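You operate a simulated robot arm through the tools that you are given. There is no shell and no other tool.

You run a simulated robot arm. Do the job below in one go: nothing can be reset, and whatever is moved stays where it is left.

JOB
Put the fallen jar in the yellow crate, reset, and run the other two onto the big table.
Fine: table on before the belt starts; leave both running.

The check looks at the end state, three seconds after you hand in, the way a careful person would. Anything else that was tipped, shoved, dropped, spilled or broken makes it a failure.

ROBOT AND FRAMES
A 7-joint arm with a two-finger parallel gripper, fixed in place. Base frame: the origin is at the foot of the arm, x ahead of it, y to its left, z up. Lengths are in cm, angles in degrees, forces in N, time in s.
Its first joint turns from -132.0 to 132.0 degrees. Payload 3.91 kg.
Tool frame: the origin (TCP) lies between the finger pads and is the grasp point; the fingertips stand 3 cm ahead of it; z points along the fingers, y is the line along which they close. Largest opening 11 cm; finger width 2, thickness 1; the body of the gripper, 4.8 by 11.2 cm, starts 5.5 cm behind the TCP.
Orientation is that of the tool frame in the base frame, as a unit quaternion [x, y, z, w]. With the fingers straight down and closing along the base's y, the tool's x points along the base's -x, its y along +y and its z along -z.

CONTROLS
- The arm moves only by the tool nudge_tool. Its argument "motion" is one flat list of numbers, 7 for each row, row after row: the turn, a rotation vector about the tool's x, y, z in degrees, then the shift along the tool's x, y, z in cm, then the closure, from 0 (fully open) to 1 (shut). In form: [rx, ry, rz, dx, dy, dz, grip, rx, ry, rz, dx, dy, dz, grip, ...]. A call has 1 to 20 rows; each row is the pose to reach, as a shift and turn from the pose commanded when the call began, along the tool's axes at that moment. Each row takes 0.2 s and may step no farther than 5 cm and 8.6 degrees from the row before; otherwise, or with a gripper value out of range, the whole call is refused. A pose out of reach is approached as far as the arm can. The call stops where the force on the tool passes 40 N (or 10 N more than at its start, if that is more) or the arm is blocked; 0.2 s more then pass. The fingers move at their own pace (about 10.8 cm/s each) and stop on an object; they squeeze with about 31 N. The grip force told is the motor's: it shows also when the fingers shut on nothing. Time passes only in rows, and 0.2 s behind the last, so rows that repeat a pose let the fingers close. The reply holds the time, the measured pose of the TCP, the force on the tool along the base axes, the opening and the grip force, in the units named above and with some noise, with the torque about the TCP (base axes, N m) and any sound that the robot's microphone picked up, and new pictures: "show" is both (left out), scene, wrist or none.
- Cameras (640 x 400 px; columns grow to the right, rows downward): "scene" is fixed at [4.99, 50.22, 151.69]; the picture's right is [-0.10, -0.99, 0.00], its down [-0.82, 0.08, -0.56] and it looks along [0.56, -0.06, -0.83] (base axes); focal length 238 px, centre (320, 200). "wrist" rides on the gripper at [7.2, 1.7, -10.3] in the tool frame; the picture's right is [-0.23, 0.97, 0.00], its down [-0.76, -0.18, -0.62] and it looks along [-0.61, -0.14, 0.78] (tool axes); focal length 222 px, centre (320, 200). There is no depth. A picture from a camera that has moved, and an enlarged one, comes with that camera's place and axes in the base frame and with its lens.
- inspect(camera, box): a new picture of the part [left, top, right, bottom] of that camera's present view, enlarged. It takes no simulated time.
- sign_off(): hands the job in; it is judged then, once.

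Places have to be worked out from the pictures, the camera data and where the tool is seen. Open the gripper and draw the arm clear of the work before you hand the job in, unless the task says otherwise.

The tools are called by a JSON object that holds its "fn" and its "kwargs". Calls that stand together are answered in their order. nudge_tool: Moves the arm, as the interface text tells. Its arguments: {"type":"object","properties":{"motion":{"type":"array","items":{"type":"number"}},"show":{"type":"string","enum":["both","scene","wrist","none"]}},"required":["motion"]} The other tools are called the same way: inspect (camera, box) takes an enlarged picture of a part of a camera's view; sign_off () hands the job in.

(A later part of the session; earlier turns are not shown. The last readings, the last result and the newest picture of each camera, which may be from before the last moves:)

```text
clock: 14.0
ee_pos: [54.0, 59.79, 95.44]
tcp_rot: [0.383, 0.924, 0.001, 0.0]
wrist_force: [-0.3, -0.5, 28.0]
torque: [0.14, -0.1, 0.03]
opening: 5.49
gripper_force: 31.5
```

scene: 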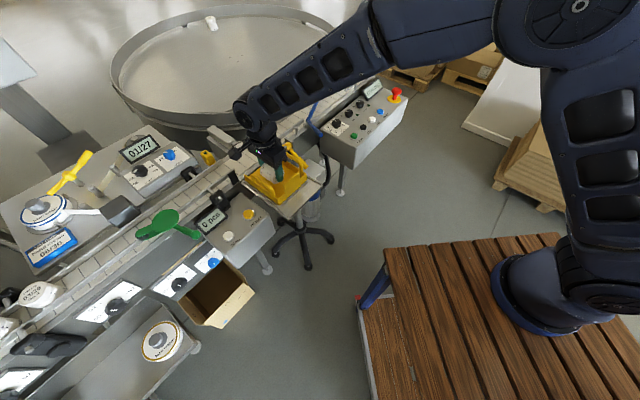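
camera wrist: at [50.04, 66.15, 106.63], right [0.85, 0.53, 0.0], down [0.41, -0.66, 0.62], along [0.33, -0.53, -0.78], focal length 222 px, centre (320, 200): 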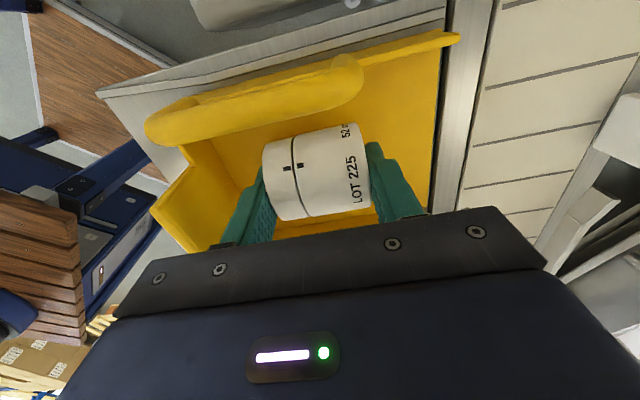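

The jar rests on the crate floor (28 N upward). I ease the load slightly and open the fingers part way.

{"fn": "nudge_tool", "kwargs": {"motion": [0, 0, 0, 0, 0, -0.2, 0.8, 0, 0, 0, 0, 0, -0.2, 0.45, 0, 0, 0, 0, 0, -0.2, 0.4, 0, 0, 0, 0, 0, -0.2, 0.34, 0, 0, 0, 0, 0, -0.2, 0.3], "show": "both"}}

{"fn": "inspect", "kwargs": {"camera": "wrist", "box": [160, 40, 480, 240]}}

```text
clock: 15.2
ee_pos: [53.95, 59.71, 95.51]
tcp_rot: [0.383, 0.924, -0.001, 0.0]
wrist_force: [-0.4, 0.4, -0.7]
torque: [0.03, -0.02, 0.0]
opening: 7.71
gripper_force: 0.1
camera wrist: at [50.09, 66.14, 105.94], right [0.85, 0.53, 0.0], down [0.41, -0.66, 0.62], along [0.33, -0.53, -0.78], focal length 222 px, centre (320, 200)
```

scene: 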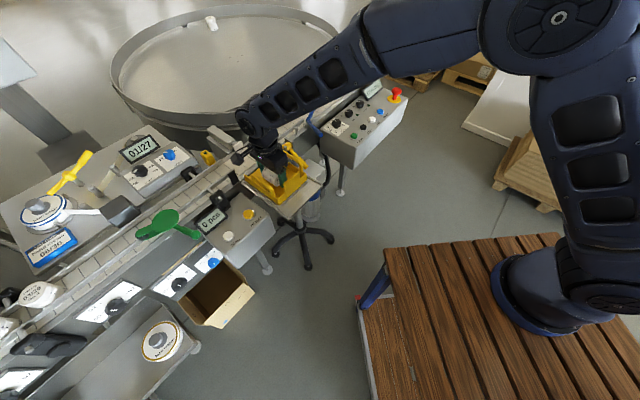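
wrist: 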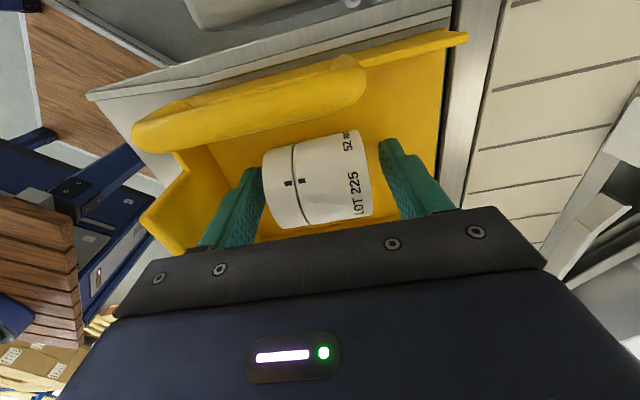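

```text
2.00 times, centred on (320, 140) of wrist
camera zoom: at [50.09, 66.14, 105.94], right [0.85, 0.53, 0.0], down [0.41, -0.66, 0.62], along [0.33, -0.53, -0.78], focal length 444 px, centre (320, 320)
```

zoom: 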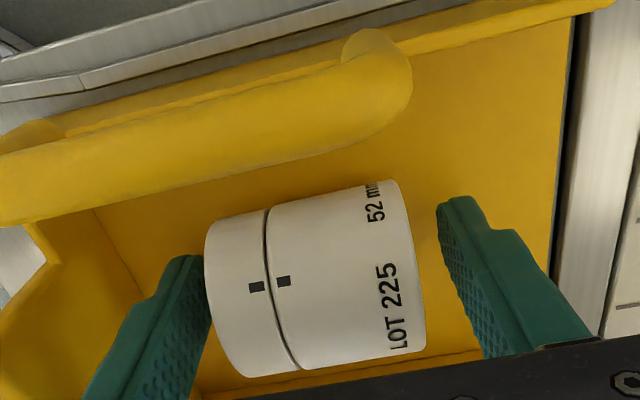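

The jar lies in the crate, released. I centre the open fingers around it slightly and rise straight up.

{"fn": "nudge_tool", "kwargs": {"motion": [0, 0, 0, 0, -0.6, 0, 0.3, 0, 0, 0, 0, -0.6, -3, 0.3, 0, 0, 0, 0, -0.6, -7, 0.3, 0, 0, 0, 0, -0.6, -11, 0.3, 0, 0, 0, 0, -0.6, -15, 0.3, 0, 0, 0, 0, -0.6, -19, 0.3], "show": "both"}}

{"fn": "inspect", "kwargs": {"camera": "scene", "box": [210, 100, 340, 220]}}

```text
clock: 16.6
ee_pos: [53.71, 59.29, 114.78]
tcp_rot: [0.383, 0.924, -0.001, 0.0]
wrist_force: [0.5, 0.5, 0.0]
torque: [-0.01, 0.01, -0.01]
opening: 7.68
gripper_force: 0.1
camera wrist: at [49.7, 65.67, 124.97], right [0.85, 0.53, 0.0], down [0.41, -0.66, 0.62], along [0.33, -0.53, -0.78], focal length 222 px, centre (320, 200)
```

scene: 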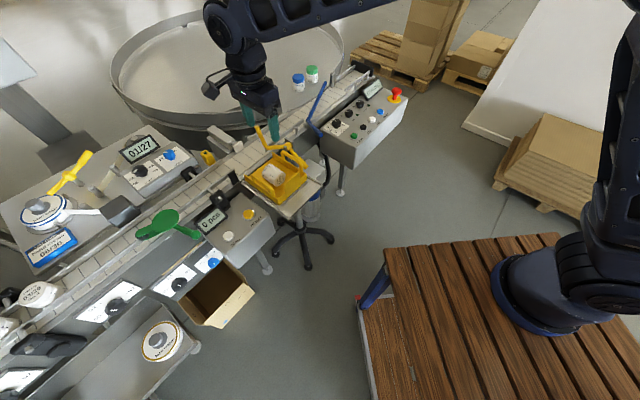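
wrist: 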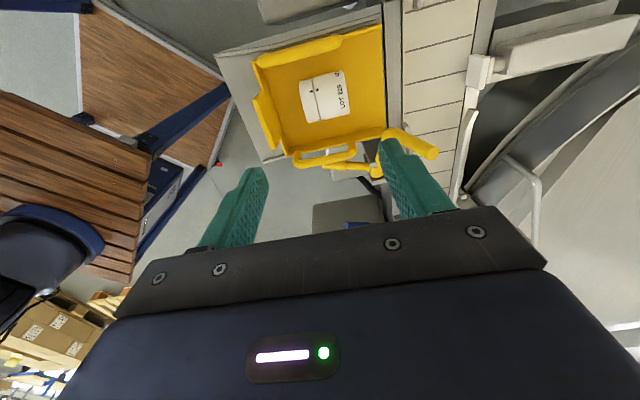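

```text
3.33 times, centred on (275, 160) of scene
camera zoom: at [4.99, 50.22, 151.69], right [-0.1, -0.99, 0.0], down [-0.82, 0.08, -0.56], along [0.56, -0.06, -0.83], focal length 792 px, centre (470, 333)
```

zoom: 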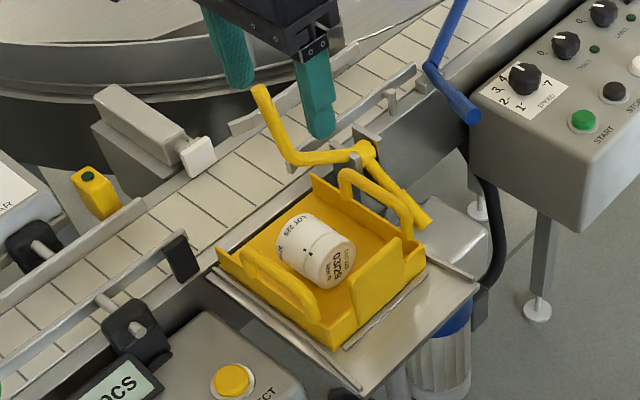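

The jar lies safely in the crate and the belt at the eye is clear. I move over toward the control panel at height, turning the tool back to its original heading, to view the knobs and buttons.

{"fn": "nudge_tool", "kwargs": {"motion": [0, 0, -5.625, -4.12, -2.47, 0, 0.3, 0, 0, -11.25, -8.24, -4.95, 0, 0.3, 0, 0, -16.9, -12.36, -7.42, 0, 0.3, 0, 0, -22.5, -16.5, -9.9, 0, 0.3, 0, 0, -28.1, -20.6, -12.4, 0, 0.3, 0, 0, -33.75, -24.7, -14.85, 0, 0.3, 0, 0, -39.4, -28.8, -17.3, 0, 0.3, 0, 0, -45, -32.95, -19.8, 0, 0.3], "show": "both"}}

{"fn": "inspect", "kwargs": {"camera": "wrist", "box": [240, 20, 480, 230]}}

{"fn": "inspect", "kwargs": {"camera": "scene", "box": [310, 70, 410, 150]}}

```text
clock: 18.4
ee_pos: [62.92, 22.15, 114.66]
tcp_rot: [-0.002, 1.0, 0.0, -0.001]
wrist_force: [0.4, 0.3, -0.6]
torque: [-0.04, -0.02, 0.04]
opening: 7.71
gripper_force: 0.0
camera wrist: at [55.71, 23.82, 124.95], right [0.22, 0.97, 0.0], down [0.76, -0.18, 0.62], along [0.61, -0.14, -0.78], focal length 222 px, centre (320, 200)
```

scene: 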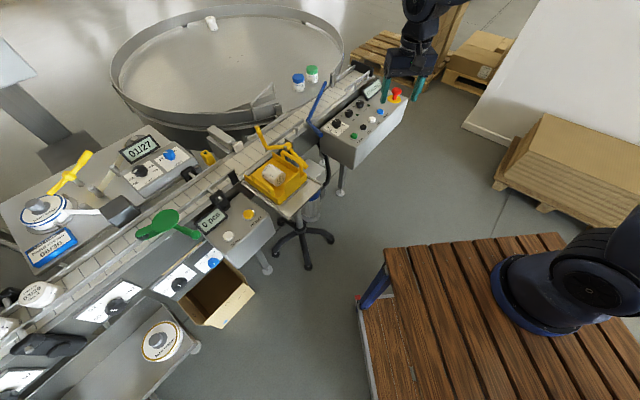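
wrist: 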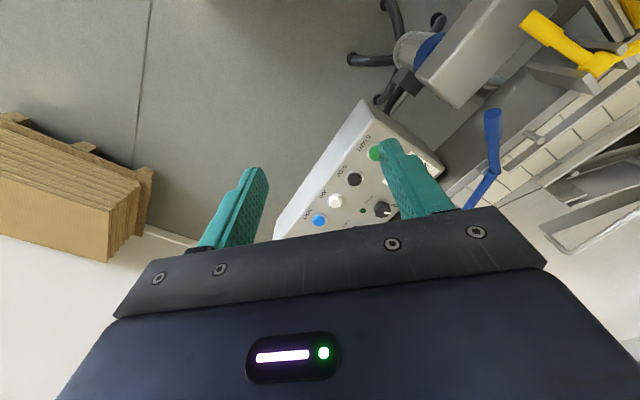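

```text
1.90 times, centred on (360, 125) of wrist
camera zoom: at [55.71, 23.82, 124.95], right [0.22, 0.97, 0.0], down [0.76, -0.18, 0.62], along [0.61, -0.14, -0.78], focal length 423 px, centre (244, 343)
```

zoom: 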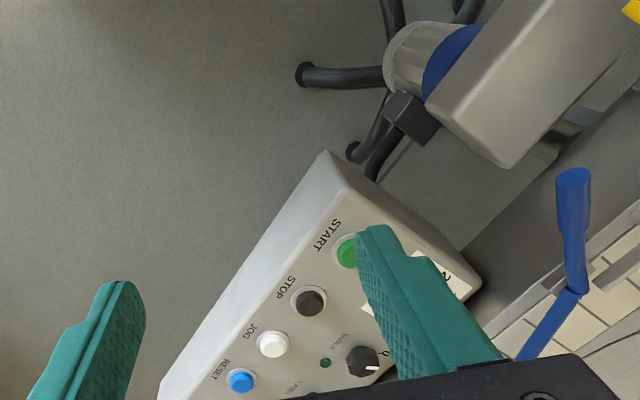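

```text
5.00 times, centred on (360, 110) of scene
camera zoom: at [4.99, 50.22, 151.69], right [-0.1, -0.99, 0.0], down [-0.82, 0.08, -0.56], along [0.56, -0.06, -0.83], focal length 1188 px, centre (120, 650)
```

zoom: 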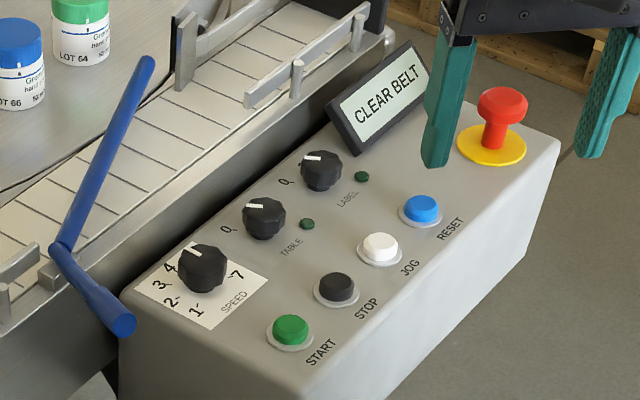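

From both cameras the buttons lie in a row: START ≈(76.5, 29.4), RESET ≈(90.6, 15.4), tops near z 88; TABLE knob ≈(88.9, 29.6), top ≈ z 90. I move above RESET with the gripper closing.

{"fn": "nudge_tool", "kwargs": {"motion": [0, 0, 0, -4.6, -1.1, 0, 0.6, 0, 0, 0, -9.2, -2.2, 0, 0.8, 0, 0, 0, -13.8, -3.4, 0, 1, 0, 0, 0, -18.4, -4.5, 0, 1, 0, 0, 0, -23, -5.6, 2, 1, 0, 0, 0, -27.7, -6.75, 4, 1, 0, 0, 0, -27.7, -6.75, 8, 1, 0, 0, 0, -27.7, -6.75, 12, 1, 0, 0, 0, -27.7, -6.75, 16, 1], "show": "both"}}

{"fn": "inspect", "kwargs": {"camera": "scene", "box": [310, 60, 430, 150]}}

{"fn": "inspect", "kwargs": {"camera": "wrist", "box": [200, 60, 460, 240]}}

```text
refused: row 5 steps farther than a row can; nothing moved
```

```text
4.44 times, centred on (370, 105) of scene
camera zoom: at [4.99, 50.22, 151.69], right [-0.1, -0.99, 0.0], down [-0.82, 0.08, -0.56], along [0.56, -0.06, -0.83], focal length 1056 px, centre (98, 622)
```

zoom: 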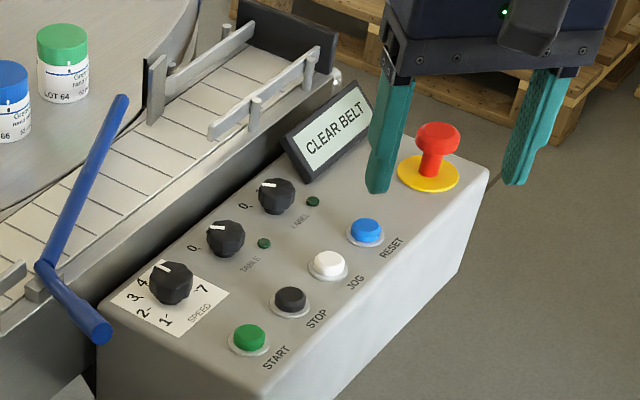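

```text
2.22 times, centred on (330, 150) of wrist
camera zoom: at [55.71, 23.82, 124.95], right [0.22, 0.97, 0.0], down [0.76, -0.18, 0.62], along [0.61, -0.14, -0.78], focal length 494 px, centre (298, 311)
```

zoom: 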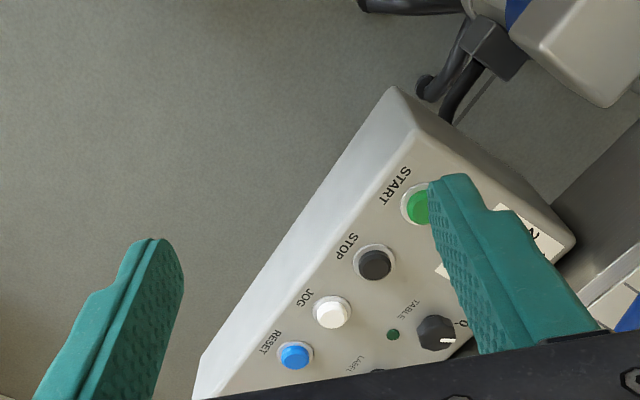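

One row stepped slightly too far, so nothing moved. I repeat with horizontal travel first and then the descent, ending with the tips about 8 cm above the button.

{"fn": "nudge_tool", "kwargs": {"motion": [0, 0, 0, -4.6, -1.1, 0, 0.6, 0, 0, 0, -9.2, -2.2, 0, 0.8, 0, 0, 0, -13.8, -3.4, 0, 1, 0, 0, 0, -18.4, -4.5, 0, 1, 0, 0, 0, -23, -5.6, 0, 1, 0, 0, 0, -27.7, -6.75, 0, 1, 0, 0, 0, -27.7, -6.75, 4, 1, 0, 0, 0, -27.7, -6.75, 8, 1, 0, 0, 0, -27.7, -6.75, 12, 1, 0, 0, 0, -27.7, -6.75, 15, 1], "show": "both"}}

{"fn": "inspect", "kwargs": {"camera": "scene", "box": [310, 60, 430, 150]}}

{"fn": "inspect", "kwargs": {"camera": "wrist", "box": [200, 60, 460, 240]}}

```text
clock: 20.6
ee_pos: [90.62, 15.29, 99.68]
tcp_rot: [0.0, 1.0, 0.0, 0.001]
wrist_force: [-0.4, 0.9, -0.9]
torque: [0.02, -0.04, 0.0]
opening: 0.0
gripper_force: 31.0
camera wrist: at [83.39, 17.06, 110.01], right [0.23, 0.97, 0.0], down [0.76, -0.18, 0.62], along [0.61, -0.14, -0.78], focal length 222 px, centre (320, 200)
```

scene: 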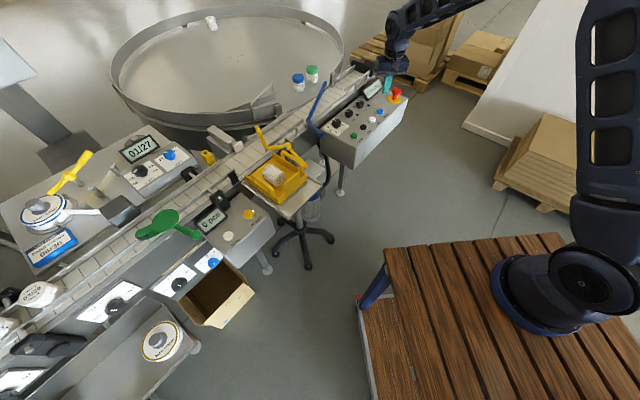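
wrist: 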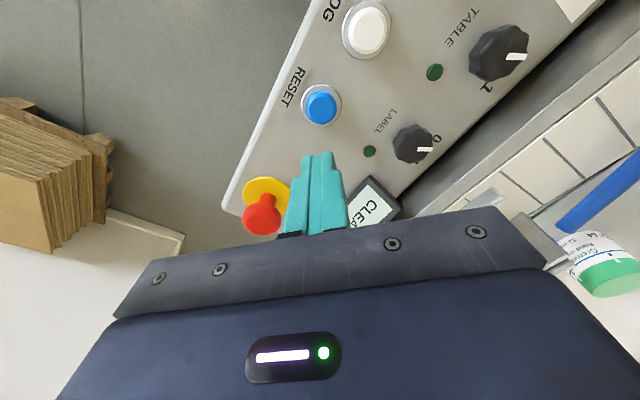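

```text
4.44 times, centred on (370, 105) of scene
camera zoom: at [4.99, 50.22, 151.69], right [-0.1, -0.99, 0.0], down [-0.82, 0.08, -0.56], along [0.56, -0.06, -0.83], focal length 1056 px, centre (98, 622)
```

zoom: 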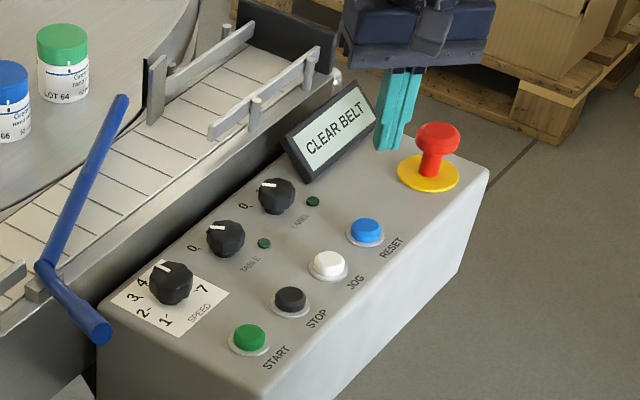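

```text
2.22 times, centred on (330, 150) of wrist
camera zoom: at [83.39, 17.06, 110.01], right [0.23, 0.97, 0.0], down [0.76, -0.18, 0.62], along [0.61, -0.14, -0.78], focal length 494 px, centre (298, 311)
```

zoom: 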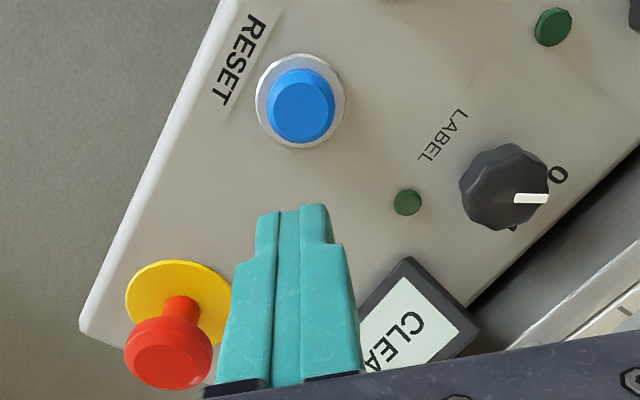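

Refined estimate for RESET from this closer view is about (89.5, 15.8, 88.5–89.4). I shift slightly and lower to have the tips about 2.5 cm above it, then re-check.

{"fn": "nudge_tool", "kwargs": {"motion": [0, 0, 0, 1.0, 0.4, 2, 1, 0, 0, 0, 1.0, 0.4, 4.5, 1], "show": "both"}}

{"fn": "inspect", "kwargs": {"camera": "scene", "box": [350, 70, 430, 130]}}

{"fn": "inspect", "kwargs": {"camera": "wrist", "box": [220, 80, 420, 240]}}

```text
clock: 21.2
ee_pos: [89.51, 15.75, 95.24]
tcp_rot: [0.0, 1.0, -0.001, 0.0]
wrist_force: [-0.3, 0.3, -0.7]
torque: [-0.02, -0.02, -0.02]
opening: 0.01
gripper_force: 30.8
camera wrist: at [82.34, 17.49, 105.51], right [0.23, 0.97, 0.0], down [0.76, -0.18, 0.62], along [0.61, -0.14, -0.78], focal length 222 px, centre (320, 200)
```

scene: 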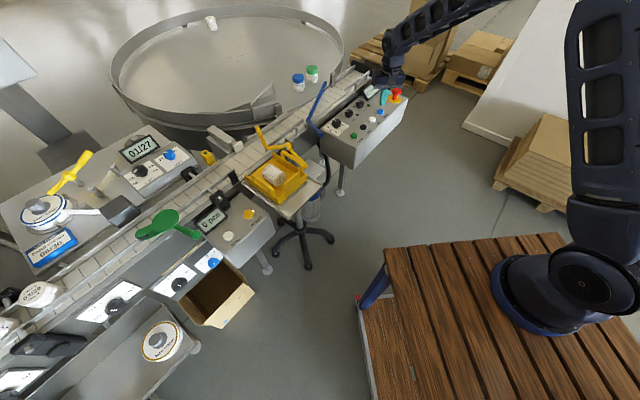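
wrist: 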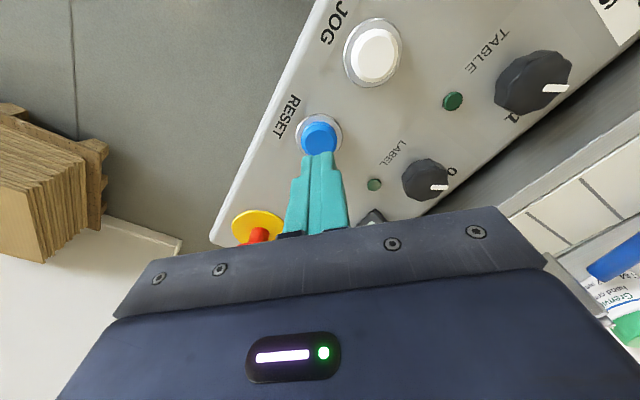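

```text
6.67 times, centred on (390, 100) of scene
camera zoom: at [4.99, 50.22, 151.69], right [-0.1, -0.99, 0.0], down [-0.82, 0.08, -0.56], along [0.56, -0.06, -0.83], focal length 1584 px, centre (-147, 867)
```

zoom: 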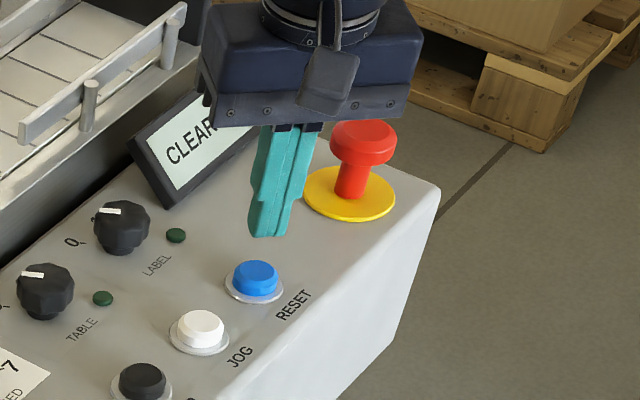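

```text
2.50 times, centred on (320, 160) of wrist
camera zoom: at [82.34, 17.49, 105.51], right [0.23, 0.97, 0.0], down [0.76, -0.18, 0.62], along [0.61, -0.14, -0.78], focal length 555 px, centre (320, 300)
```

zoom: 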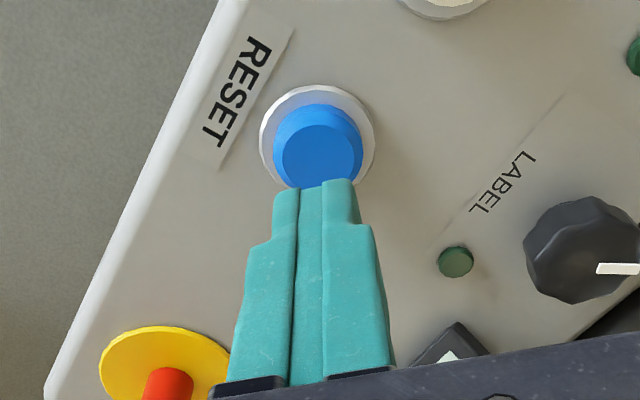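

The button top now triangulates to (89.3, 15.9, ~89.8), directly under the tips at z 92.2. I press down in small steps.

{"fn": "nudge_tool", "kwargs": {"motion": [0, 0, 0, 0.2, 0.1, 1, 1, 0, 0, 0, 0.2, 0.1, 2, 1, 0, 0, 0, 0.2, 0.1, 2.3, 1, 0, 0, 0, 0.2, 0.1, 2.5, 1, 0, 0, 0, 0.2, 0.1, 2.7, 1], "show": "both"}}

```text
clock: 22.4
ee_pos: [89.44, 15.81, 92.46]
tcp_rot: [0.001, 1.0, -0.001, 0.0]
wrist_force: [0.2, 0.3, 2.0]
torque: [0.03, 0.03, 0.01]
opening: 0.0
gripper_force: 31.2
camera wrist: at [82.16, 17.54, 102.79], right [0.23, 0.97, 0.0], down [0.76, -0.18, 0.62], along [0.61, -0.14, -0.78], focal length 222 px, centre (320, 200)
```

scene: 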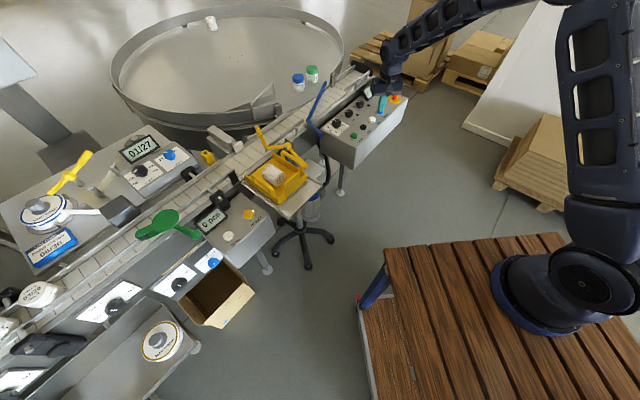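
wrist: 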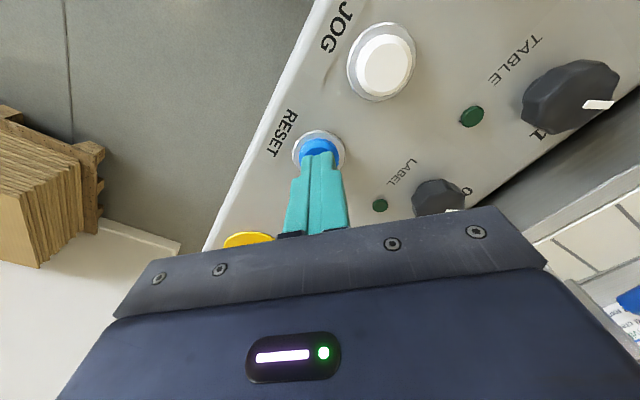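

A slight upward force (2 N) suggests contact at tip z≈89.5. I press on in 0.15 cm steps.

{"fn": "nudge_tool", "kwargs": {"motion": [0, 0, 0, 0, 0, 0.15, 1, 0, 0, 0, 0, 0, 0.3, 1], "show": "none"}}

{"fn": "inspect", "kwargs": {"camera": "scene", "box": [350, 70, 430, 130]}}

```text
clock: 23.0
ee_pos: [89.37, 15.78, 92.19]
tcp_rot: [0.0, 1.0, 0.001, -0.001]
wrist_force: [1.3, 0.7, 3.2]
torque: [0.04, -0.01, 0.01]
opening: 0.0
gripper_force: 31.3
heard: click
```

```text
6.67 times, centred on (390, 100) of scene
camera zoom: at [4.99, 50.22, 151.69], right [-0.1, -0.99, 0.0], down [-0.82, 0.08, -0.56], along [0.56, -0.06, -0.83], focal length 1584 px, centre (-147, 867)
```

zoom: 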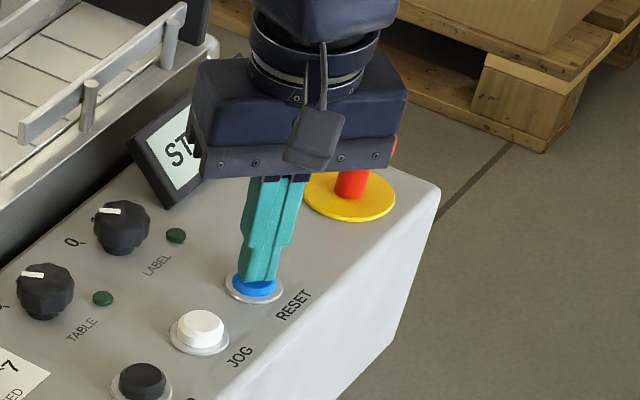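

A click was heard and the display changed from CLEAR BELT to "ST…". I rise straight up and look at the panel.

{"fn": "nudge_tool", "kwargs": {"motion": [0, 0, 0, 0, 0, -2, 1, 0, 0, 0, 0, 0, -6, 1, 0, 0, 0, 0, 0, -10, 1, 0, 0, 0, 4, 0, -12.5, 1, 0, 0, 0, 8, 1.5, -13, 1, 0, 0, 0, 10.5, 4, -13, 1], "show": "both"}}

{"fn": "inspect", "kwargs": {"camera": "scene", "box": [310, 60, 430, 150]}}

{"fn": "inspect", "kwargs": {"camera": "wrist", "box": [200, 40, 520, 240]}}

```text
clock: 24.4
ee_pos: [79.02, 19.64, 105.12]
tcp_rot: [0.0, 1.0, 0.0, 0.0]
wrist_force: [0.3, -1.1, -0.6]
torque: [0.03, 0.02, -0.01]
opening: 0.0
gripper_force: 30.3
camera wrist: at [71.72, 21.49, 115.42], right [0.23, 0.97, 0.0], down [0.76, -0.18, 0.62], along [0.61, -0.14, -0.78], focal length 222 px, centre (320, 200)
```

scene: 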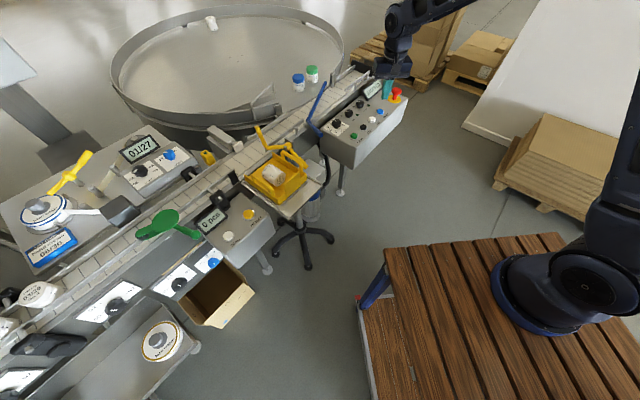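
wrist: 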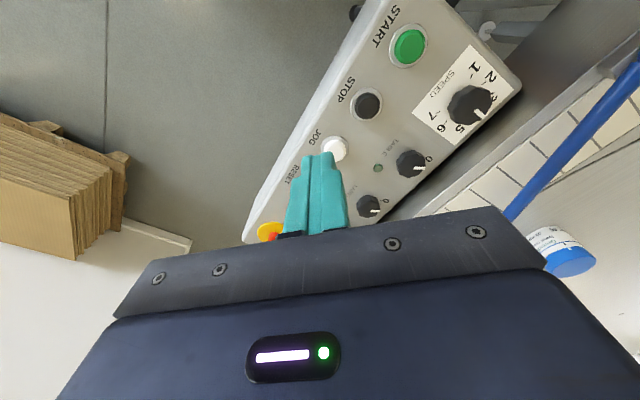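

```text
4.44 times, centred on (370, 105) of scene
camera zoom: at [4.99, 50.22, 151.69], right [-0.1, -0.99, 0.0], down [-0.82, 0.08, -0.56], along [0.56, -0.06, -0.83], focal length 1056 px, centre (98, 622)
```

zoom: 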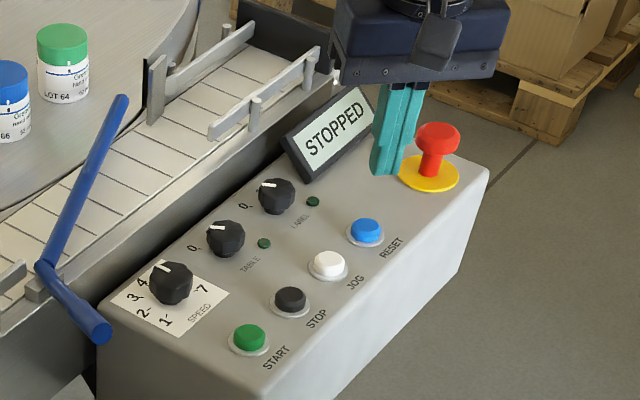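

```text
2.00 times, centred on (360, 140) of wrist
camera zoom: at [71.72, 21.49, 115.42], right [0.23, 0.97, 0.0], down [0.76, -0.18, 0.62], along [0.61, -0.14, -0.78], focal length 444 px, centre (240, 320)
```

zoom: 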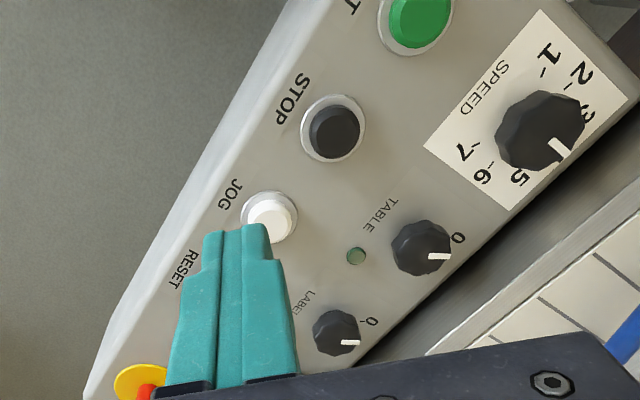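

The display reads STOPPED. The TABLE knob's pointer is at 0 (toward +y) with "1" a quarter turn clockwise; its top triangulates to (88.3, 29.7, 90.7), about 3.7 cm wide. I move over it with the fingers opened to ~7 cm.

{"fn": "nudge_tool", "kwargs": {"motion": [0, 0, 0, -3.1, 3.3, 0, 0.36, 0, 0, 0, -6.2, 6.7, 0, 0.36, 0, 0, 0, -9.3, 10.1, 0, 0.36, 0, 0, 0, -9.3, 10.1, 4, 0.36, 0, 0, 0, -9.3, 10.1, 8, 0.36], "show": "both"}}

{"fn": "inspect", "kwargs": {"camera": "scene", "box": [310, 60, 430, 150]}}

{"fn": "inspect", "kwargs": {"camera": "wrist", "box": [200, 40, 480, 240]}}

```text
clock: 25.6
ee_pos: [88.19, 29.97, 97.16]
tcp_rot: [0.0, 1.0, 0.0, 0.001]
wrist_force: [0.1, 0.8, 0.8]
torque: [-0.01, -0.03, 0.03]
opening: 7.02
gripper_force: 0.1
camera wrist: at [80.83, 31.67, 107.47], right [0.23, 0.97, 0.0], down [0.76, -0.18, 0.62], along [0.61, -0.14, -0.78], focal length 222 px, centre (320, 200)
```

scene: 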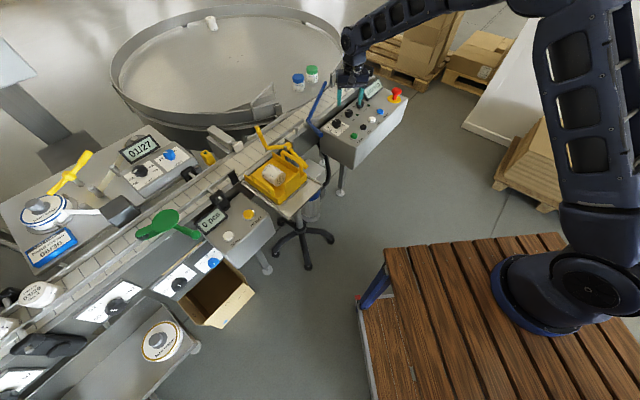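
wrist: 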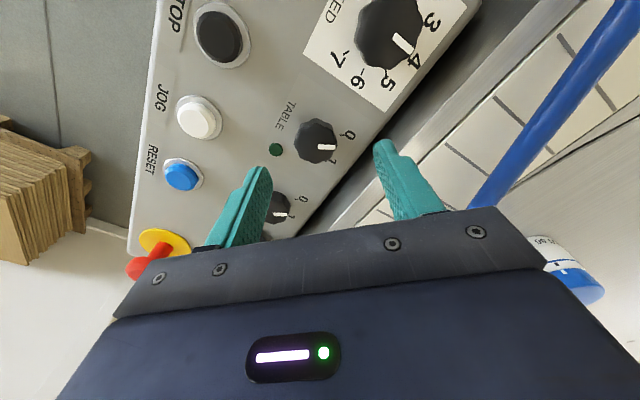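

```text
4.44 times, centred on (370, 105) of scene
camera zoom: at [4.99, 50.22, 151.69], right [-0.1, -0.99, 0.0], down [-0.82, 0.08, -0.56], along [0.56, -0.06, -0.83], focal length 1056 px, centre (98, 622)
```

zoom: 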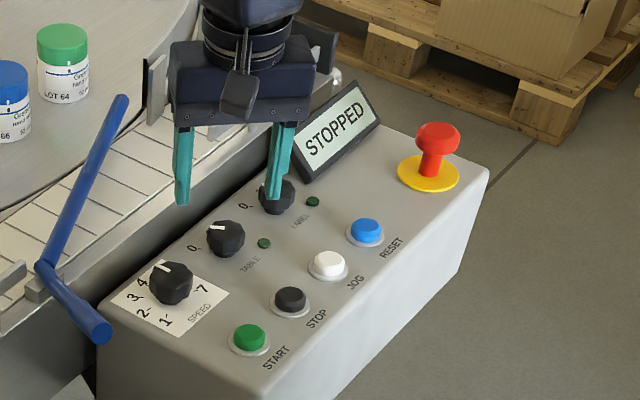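

```text
2.00 times, centred on (340, 140) of wrist
camera zoom: at [80.83, 31.67, 107.47], right [0.23, 0.97, 0.0], down [0.76, -0.18, 0.62], along [0.61, -0.14, -0.78], focal length 444 px, centre (280, 320)
```

zoom: 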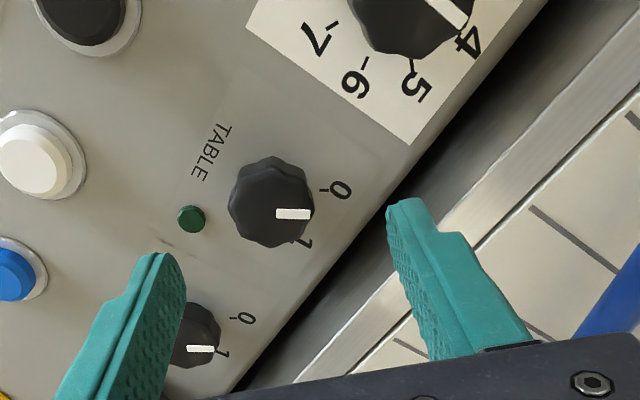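

Zero and one ticks are about 60° apart (clockwise to 1), knob centre under the tool at (88.3, 29.65). I lower so the tips reach z≈89.5, straddling the knob just above the panel.

{"fn": "nudge_tool", "kwargs": {"motion": [0, 0, 0, 0, -0.1, 2, 0.36, 0, 0, 0, 0, -0.1, 4, 0.36, 0, 0, 0, 0, -0.1, 4.65, 0.36], "show": "both"}}

{"fn": "inspect", "kwargs": {"camera": "scene", "box": [320, 70, 400, 130]}}

{"fn": "inspect", "kwargs": {"camera": "wrist", "box": [200, 80, 440, 240]}}

```text
clock: 26.4
ee_pos: [88.18, 29.81, 92.37]
tcp_rot: [0.0, 1.0, 0.0, 0.0]
wrist_force: [0.0, 0.3, -0.7]
torque: [0.03, 0.0, 0.01]
opening: 7.05
gripper_force: 0.1
camera wrist: at [80.88, 31.56, 102.76], right [0.23, 0.97, 0.0], down [0.76, -0.18, 0.62], along [0.61, -0.14, -0.78], focal length 222 px, centre (320, 200)
```

scene: 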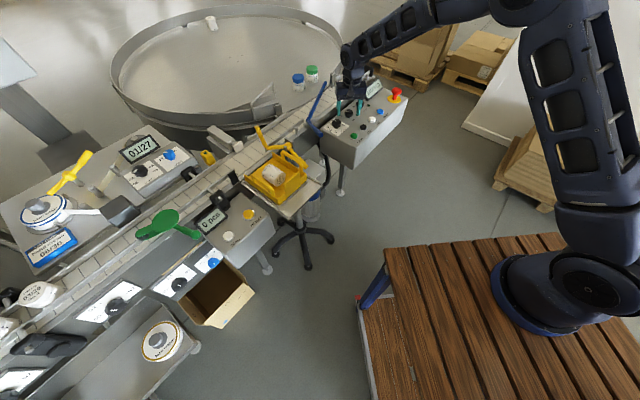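
wrist: 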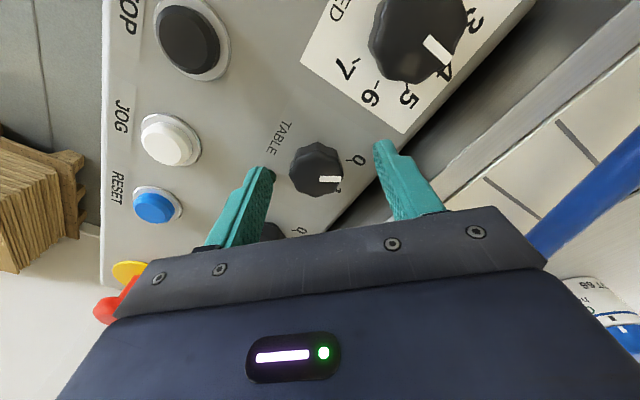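

```text
6.67 times, centred on (360, 100) of scene
camera zoom: at [4.99, 50.22, 151.69], right [-0.1, -0.99, 0.0], down [-0.82, 0.08, -0.56], along [0.56, -0.06, -0.83], focal length 1584 px, centre (53, 867)
```

zoom: 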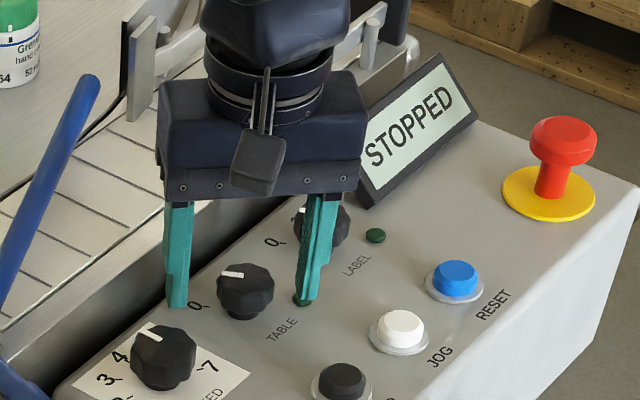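

```text
2.50 times, centred on (320, 160) of wrist
camera zoom: at [80.88, 31.56, 102.76], right [0.23, 0.97, 0.0], down [0.76, -0.18, 0.62], along [0.61, -0.14, -0.78], focal length 555 px, centre (320, 300)
```

zoom: 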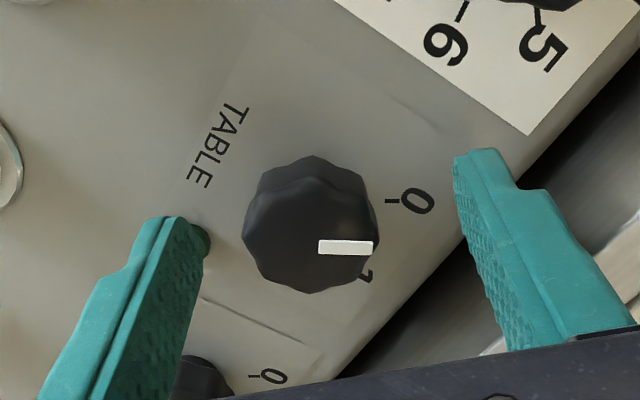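

The knob is centred within 0.25 cm; the small TABLE lamp lies just inside the left finger, so I raise 0.3 cm to pass above it, re-centre and close on the knob.

{"fn": "nudge_tool", "kwargs": {"motion": [0, 0, 0, 0, -0.2, -0.3, 0.36, 0, 0, 0, 0, -0.2, -0.3, 0.5, 0, 0, 0, 0, -0.2, -0.3, 0.6, 0, 0, 0, 0, -0.2, -0.3, 0.75, 0, 0, 0, 0, -0.2, -0.3, 0.75], "show": "wrist"}}

{"fn": "inspect", "kwargs": {"camera": "wrist", "box": [200, 80, 440, 240]}}

{"fn": "inspect", "kwargs": {"camera": "scene", "box": [320, 70, 400, 130]}}

```text
clock: 27.6
ee_pos: [88.16, 29.58, 92.89]
tcp_rot: [0.0, 1.0, 0.0, 0.0]
wrist_force: [-2.5, -6.3, 1.2]
torque: [-0.2, 0.16, -0.02]
opening: 3.3
gripper_force: 45.4
camera wrist: at [80.92, 31.3, 103.12], right [0.23, 0.97, 0.0], down [0.76, -0.18, 0.62], along [0.61, -0.14, -0.78], focal length 222 px, centre (320, 200)
```

wrist: 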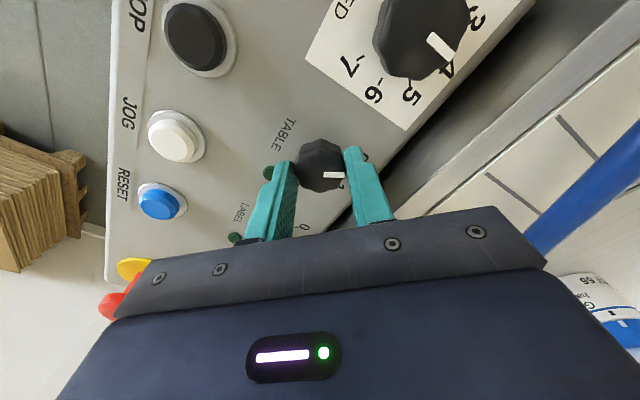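

```text
2.50 times, centred on (320, 160) of wrist
camera zoom: at [80.92, 31.3, 103.12], right [0.23, 0.97, 0.0], down [0.76, -0.18, 0.62], along [0.61, -0.14, -0.78], focal length 555 px, centre (320, 300)
```

zoom: 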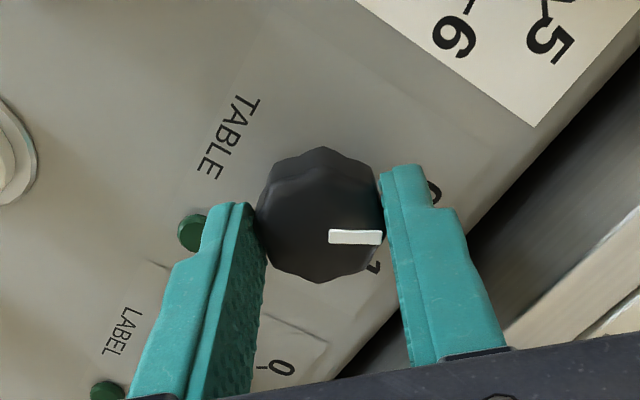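

```text
6.67 times, centred on (360, 100) of scene
camera zoom: at [4.99, 50.22, 151.69], right [-0.1, -0.99, 0.0], down [-0.82, 0.08, -0.56], along [0.56, -0.06, -0.83], focal length 1584 px, centre (53, 867)
```

zoom: 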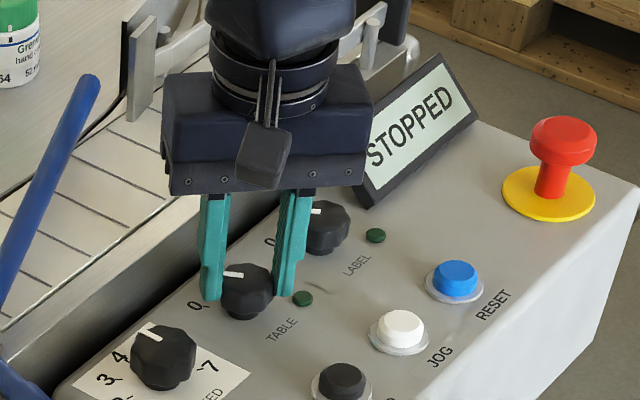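

The knob is gripped (3.3 cm, light side load). I now turn it clockwise (seen from above) about 60° toward 1.

{"fn": "nudge_tool", "kwargs": {"motion": [0, 0, 7.5, 0, -0.1, 0, 0.75, 0, 0, 15, 0, -0.1, 0, 0.75, 0, 0, 22.5, 0, -0.1, 0, 0.75, 0, 0, 30, 0, -0.1, 0, 0.75, 0, 0, 37.5, 0, -0.1, 0, 0.75, 0, 0, 45, 0, -0.1, 0, 0.75, 0, 0, 52.5, 0, -0.1, 0, 0.75, 0, 0, 60, 0, -0.1, 0, 0.75], "show": "both"}}

{"fn": "inspect", "kwargs": {"camera": "scene", "box": [320, 70, 400, 130]}}

{"fn": "inspect", "kwargs": {"camera": "wrist", "box": [200, 80, 440, 240]}}

```text
clock: 29.4
ee_pos: [88.33, 29.61, 92.79]
tcp_rot: [0.501, 0.866, 0.0, 0.0]
wrist_force: [5.0, 15.8, -0.9]
torque: [0.03, -0.4, 0.0]
opening: 3.31
gripper_force: 45.0
camera wrist: at [86.05, 36.79, 103.13], right [0.96, 0.29, 0.0], down [0.23, -0.75, 0.62], along [0.18, -0.6, -0.78], focal length 222 px, centre (320, 200)
```

scene: 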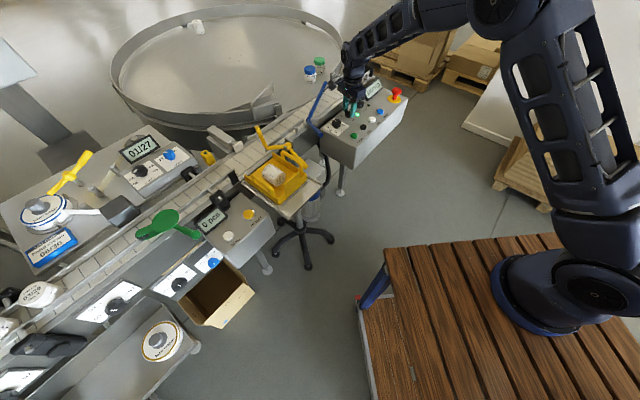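
wrist: 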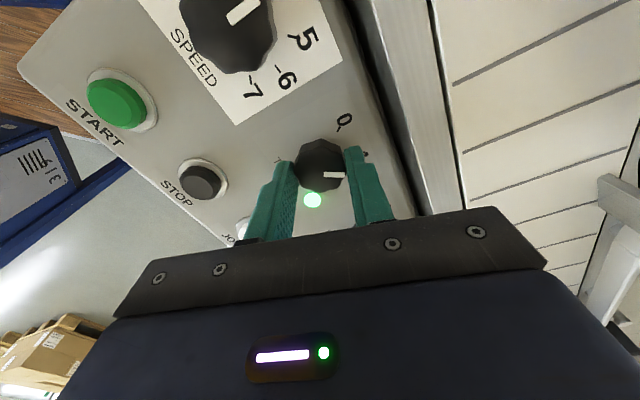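

```text
6.67 times, centred on (360, 100) of scene
camera zoom: at [4.99, 50.22, 151.69], right [-0.1, -0.99, 0.0], down [-0.82, 0.08, -0.56], along [0.56, -0.06, -0.83], focal length 1584 px, centre (53, 867)
```

zoom: 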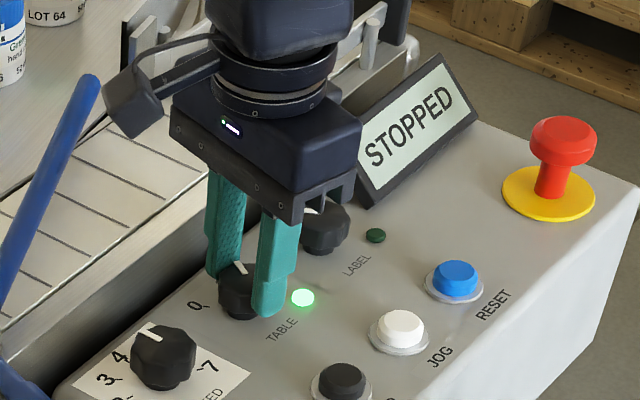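

```text
2.50 times, centred on (320, 160) of wrist
camera zoom: at [86.05, 36.79, 103.13], right [0.96, 0.29, 0.0], down [0.23, -0.75, 0.62], along [0.18, -0.6, -0.78], focal length 555 px, centre (320, 300)
```

zoom: 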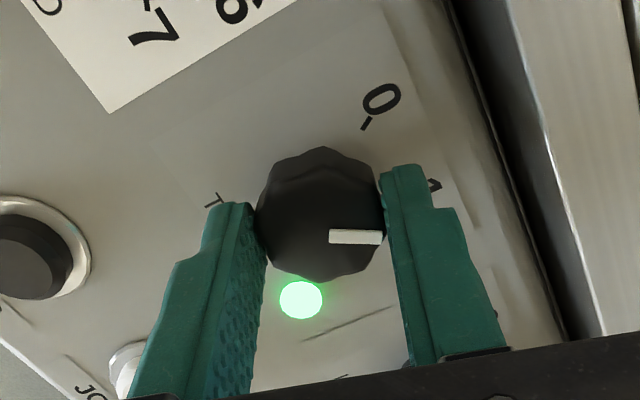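

The TABLE lamp is lit and the jars on the big table have begun to move round, so the table is running. I open just enough to let go of the knob and rise.

{"fn": "nudge_tool", "kwargs": {"motion": [0, 0, 0, 0, 0, 0, 0.57, 0, 0, 0, 0, 0, 0, 0.55, 0, 0, 0, 0, 0, -2, 0.55, 0, 0, 0, 0, 0, -6, 0.55, 0, 0, 0, 0, 0, -10.5, 0.55], "show": "both"}}

{"fn": "inspect", "kwargs": {"camera": "scene", "box": [310, 60, 430, 150]}}

{"fn": "inspect", "kwargs": {"camera": "wrist", "box": [100, 40, 420, 240]}}

```text
clock: 30.6
ee_pos: [88.23, 29.73, 103.27]
tcp_rot: [0.5, 0.866, -0.001, 0.0]
wrist_force: [0.9, -0.4, -0.8]
torque: [-0.02, -0.01, -0.03]
opening: 4.93
gripper_force: 0.1
camera wrist: at [86.06, 36.74, 113.6], right [0.96, 0.29, 0.0], down [0.23, -0.75, 0.62], along [0.18, -0.6, -0.78], focal length 222 px, centre (320, 200)
```

scene: 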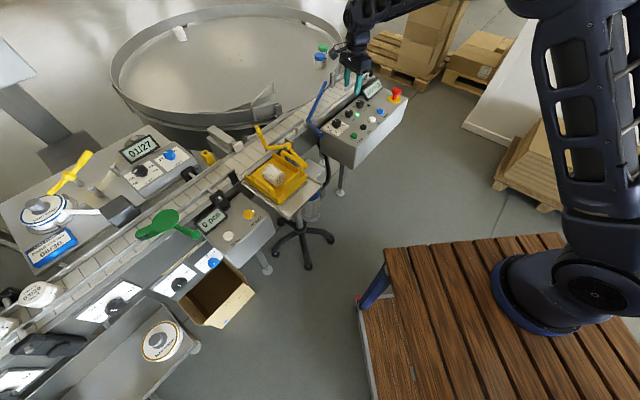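
wrist: 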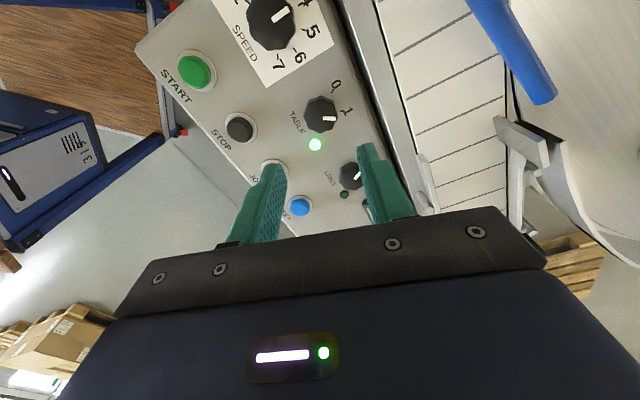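

```text
4.44 times, centred on (370, 105) of scene
camera zoom: at [4.99, 50.22, 151.69], right [-0.1, -0.99, 0.0], down [-0.82, 0.08, -0.56], along [0.56, -0.06, -0.83], focal length 1056 px, centre (98, 622)
```

zoom: 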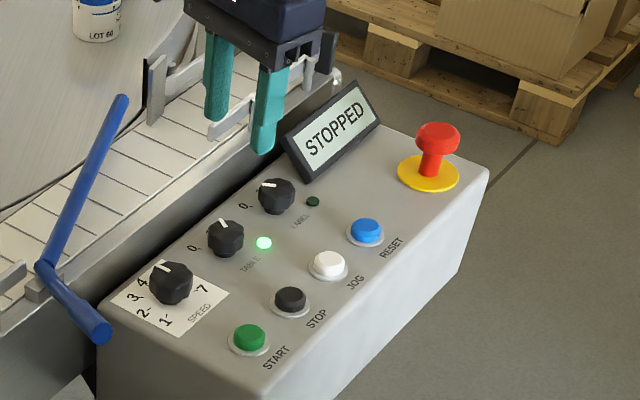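

```text
2.00 times, centred on (260, 140) of wrist
camera zoom: at [86.06, 36.74, 113.6], right [0.96, 0.29, 0.0], down [0.23, -0.75, 0.62], along [0.18, -0.6, -0.78], focal length 444 px, centre (440, 320)
```

zoom: 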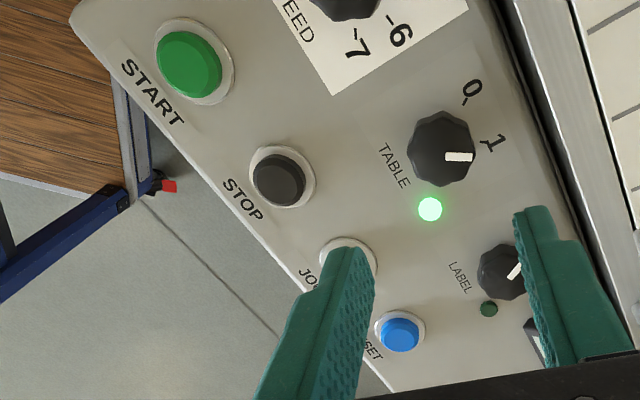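

The TABLE knob sits at 1 with its lamp on. START triangulates to (75.5, 29.8), top ≈ z 89.7. I move there with the gripper closing, turning back to the home heading.

{"fn": "nudge_tool", "kwargs": {"motion": [0, 0, -7.5, 0.8, -1.37, 0, 0.6, 0, 0, -15, 1.6, -2.75, 0, 0.7, 0, 0, -22.5, 2.4, -4.1, 0, 0.8, 0, 0, -30, 3.2, -5.5, 0, 1, 0, 0, -37.5, 4, -6.9, 0, 1, 0, 0, -45, 4.8, -8.2, 0, 1, 0, 0, -52.5, 5.6, -9.6, 0, 1, 0, 0, -60, 6.43, -10.99, 0, 1, 0, 0, -60, 6.43, -10.99, 4, 1, 0, 0, -60, 6.43, -10.99, 8, 1], "show": "both"}}

{"fn": "inspect", "kwargs": {"camera": "scene", "box": [310, 80, 400, 150]}}

{"fn": "inspect", "kwargs": {"camera": "wrist", "box": [220, 80, 420, 240]}}

```text
clock: 32.8
ee_pos: [75.61, 29.56, 95.4]
tcp_rot: [0.0, 1.0, 0.0, 0.001]
wrist_force: [-0.5, -0.6, -0.1]
torque: [0.02, -0.04, 0.01]
opening: 0.0
gripper_force: 30.7
camera wrist: at [68.32, 31.25, 105.73], right [0.23, 0.97, 0.0], down [0.76, -0.18, 0.62], along [0.61, -0.14, -0.78], focal length 222 px, centre (320, 200)
```

scene: 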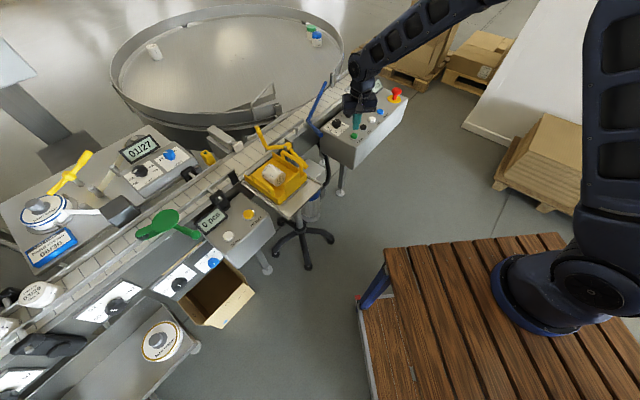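
wrist: 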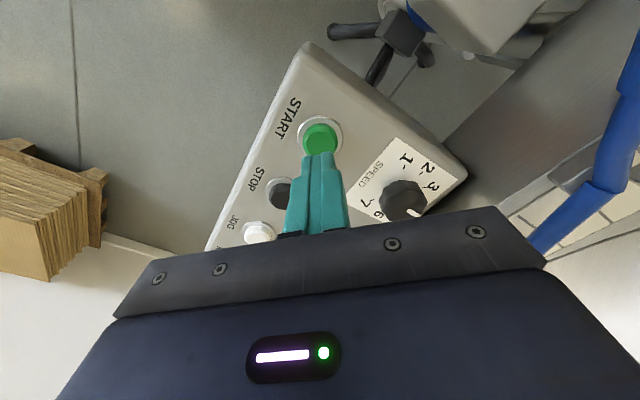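

```text
5.71 times, centred on (355, 115) of scene
camera zoom: at [4.99, 50.22, 151.69], right [-0.1, -0.99, 0.0], down [-0.82, 0.08, -0.56], along [0.56, -0.06, -0.83], focal length 1358 px, centre (120, 686)
```

zoom: 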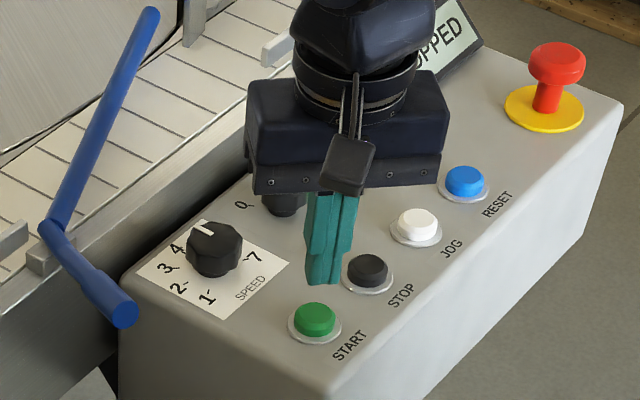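

```text
2.50 times, centred on (320, 160) of wrist
camera zoom: at [68.32, 31.25, 105.73], right [0.23, 0.97, 0.0], down [0.76, -0.18, 0.62], along [0.61, -0.14, -0.78], focal length 555 px, centre (320, 300)
```

zoom: 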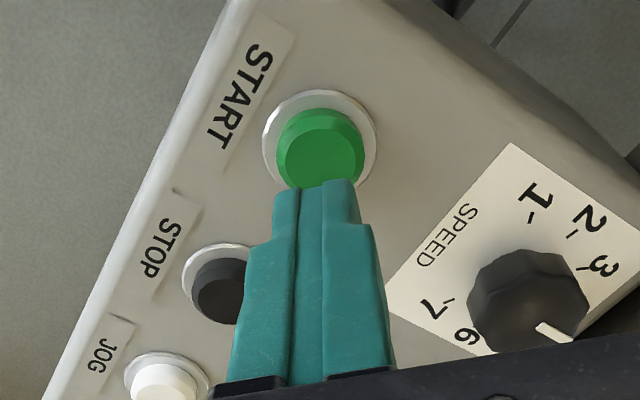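

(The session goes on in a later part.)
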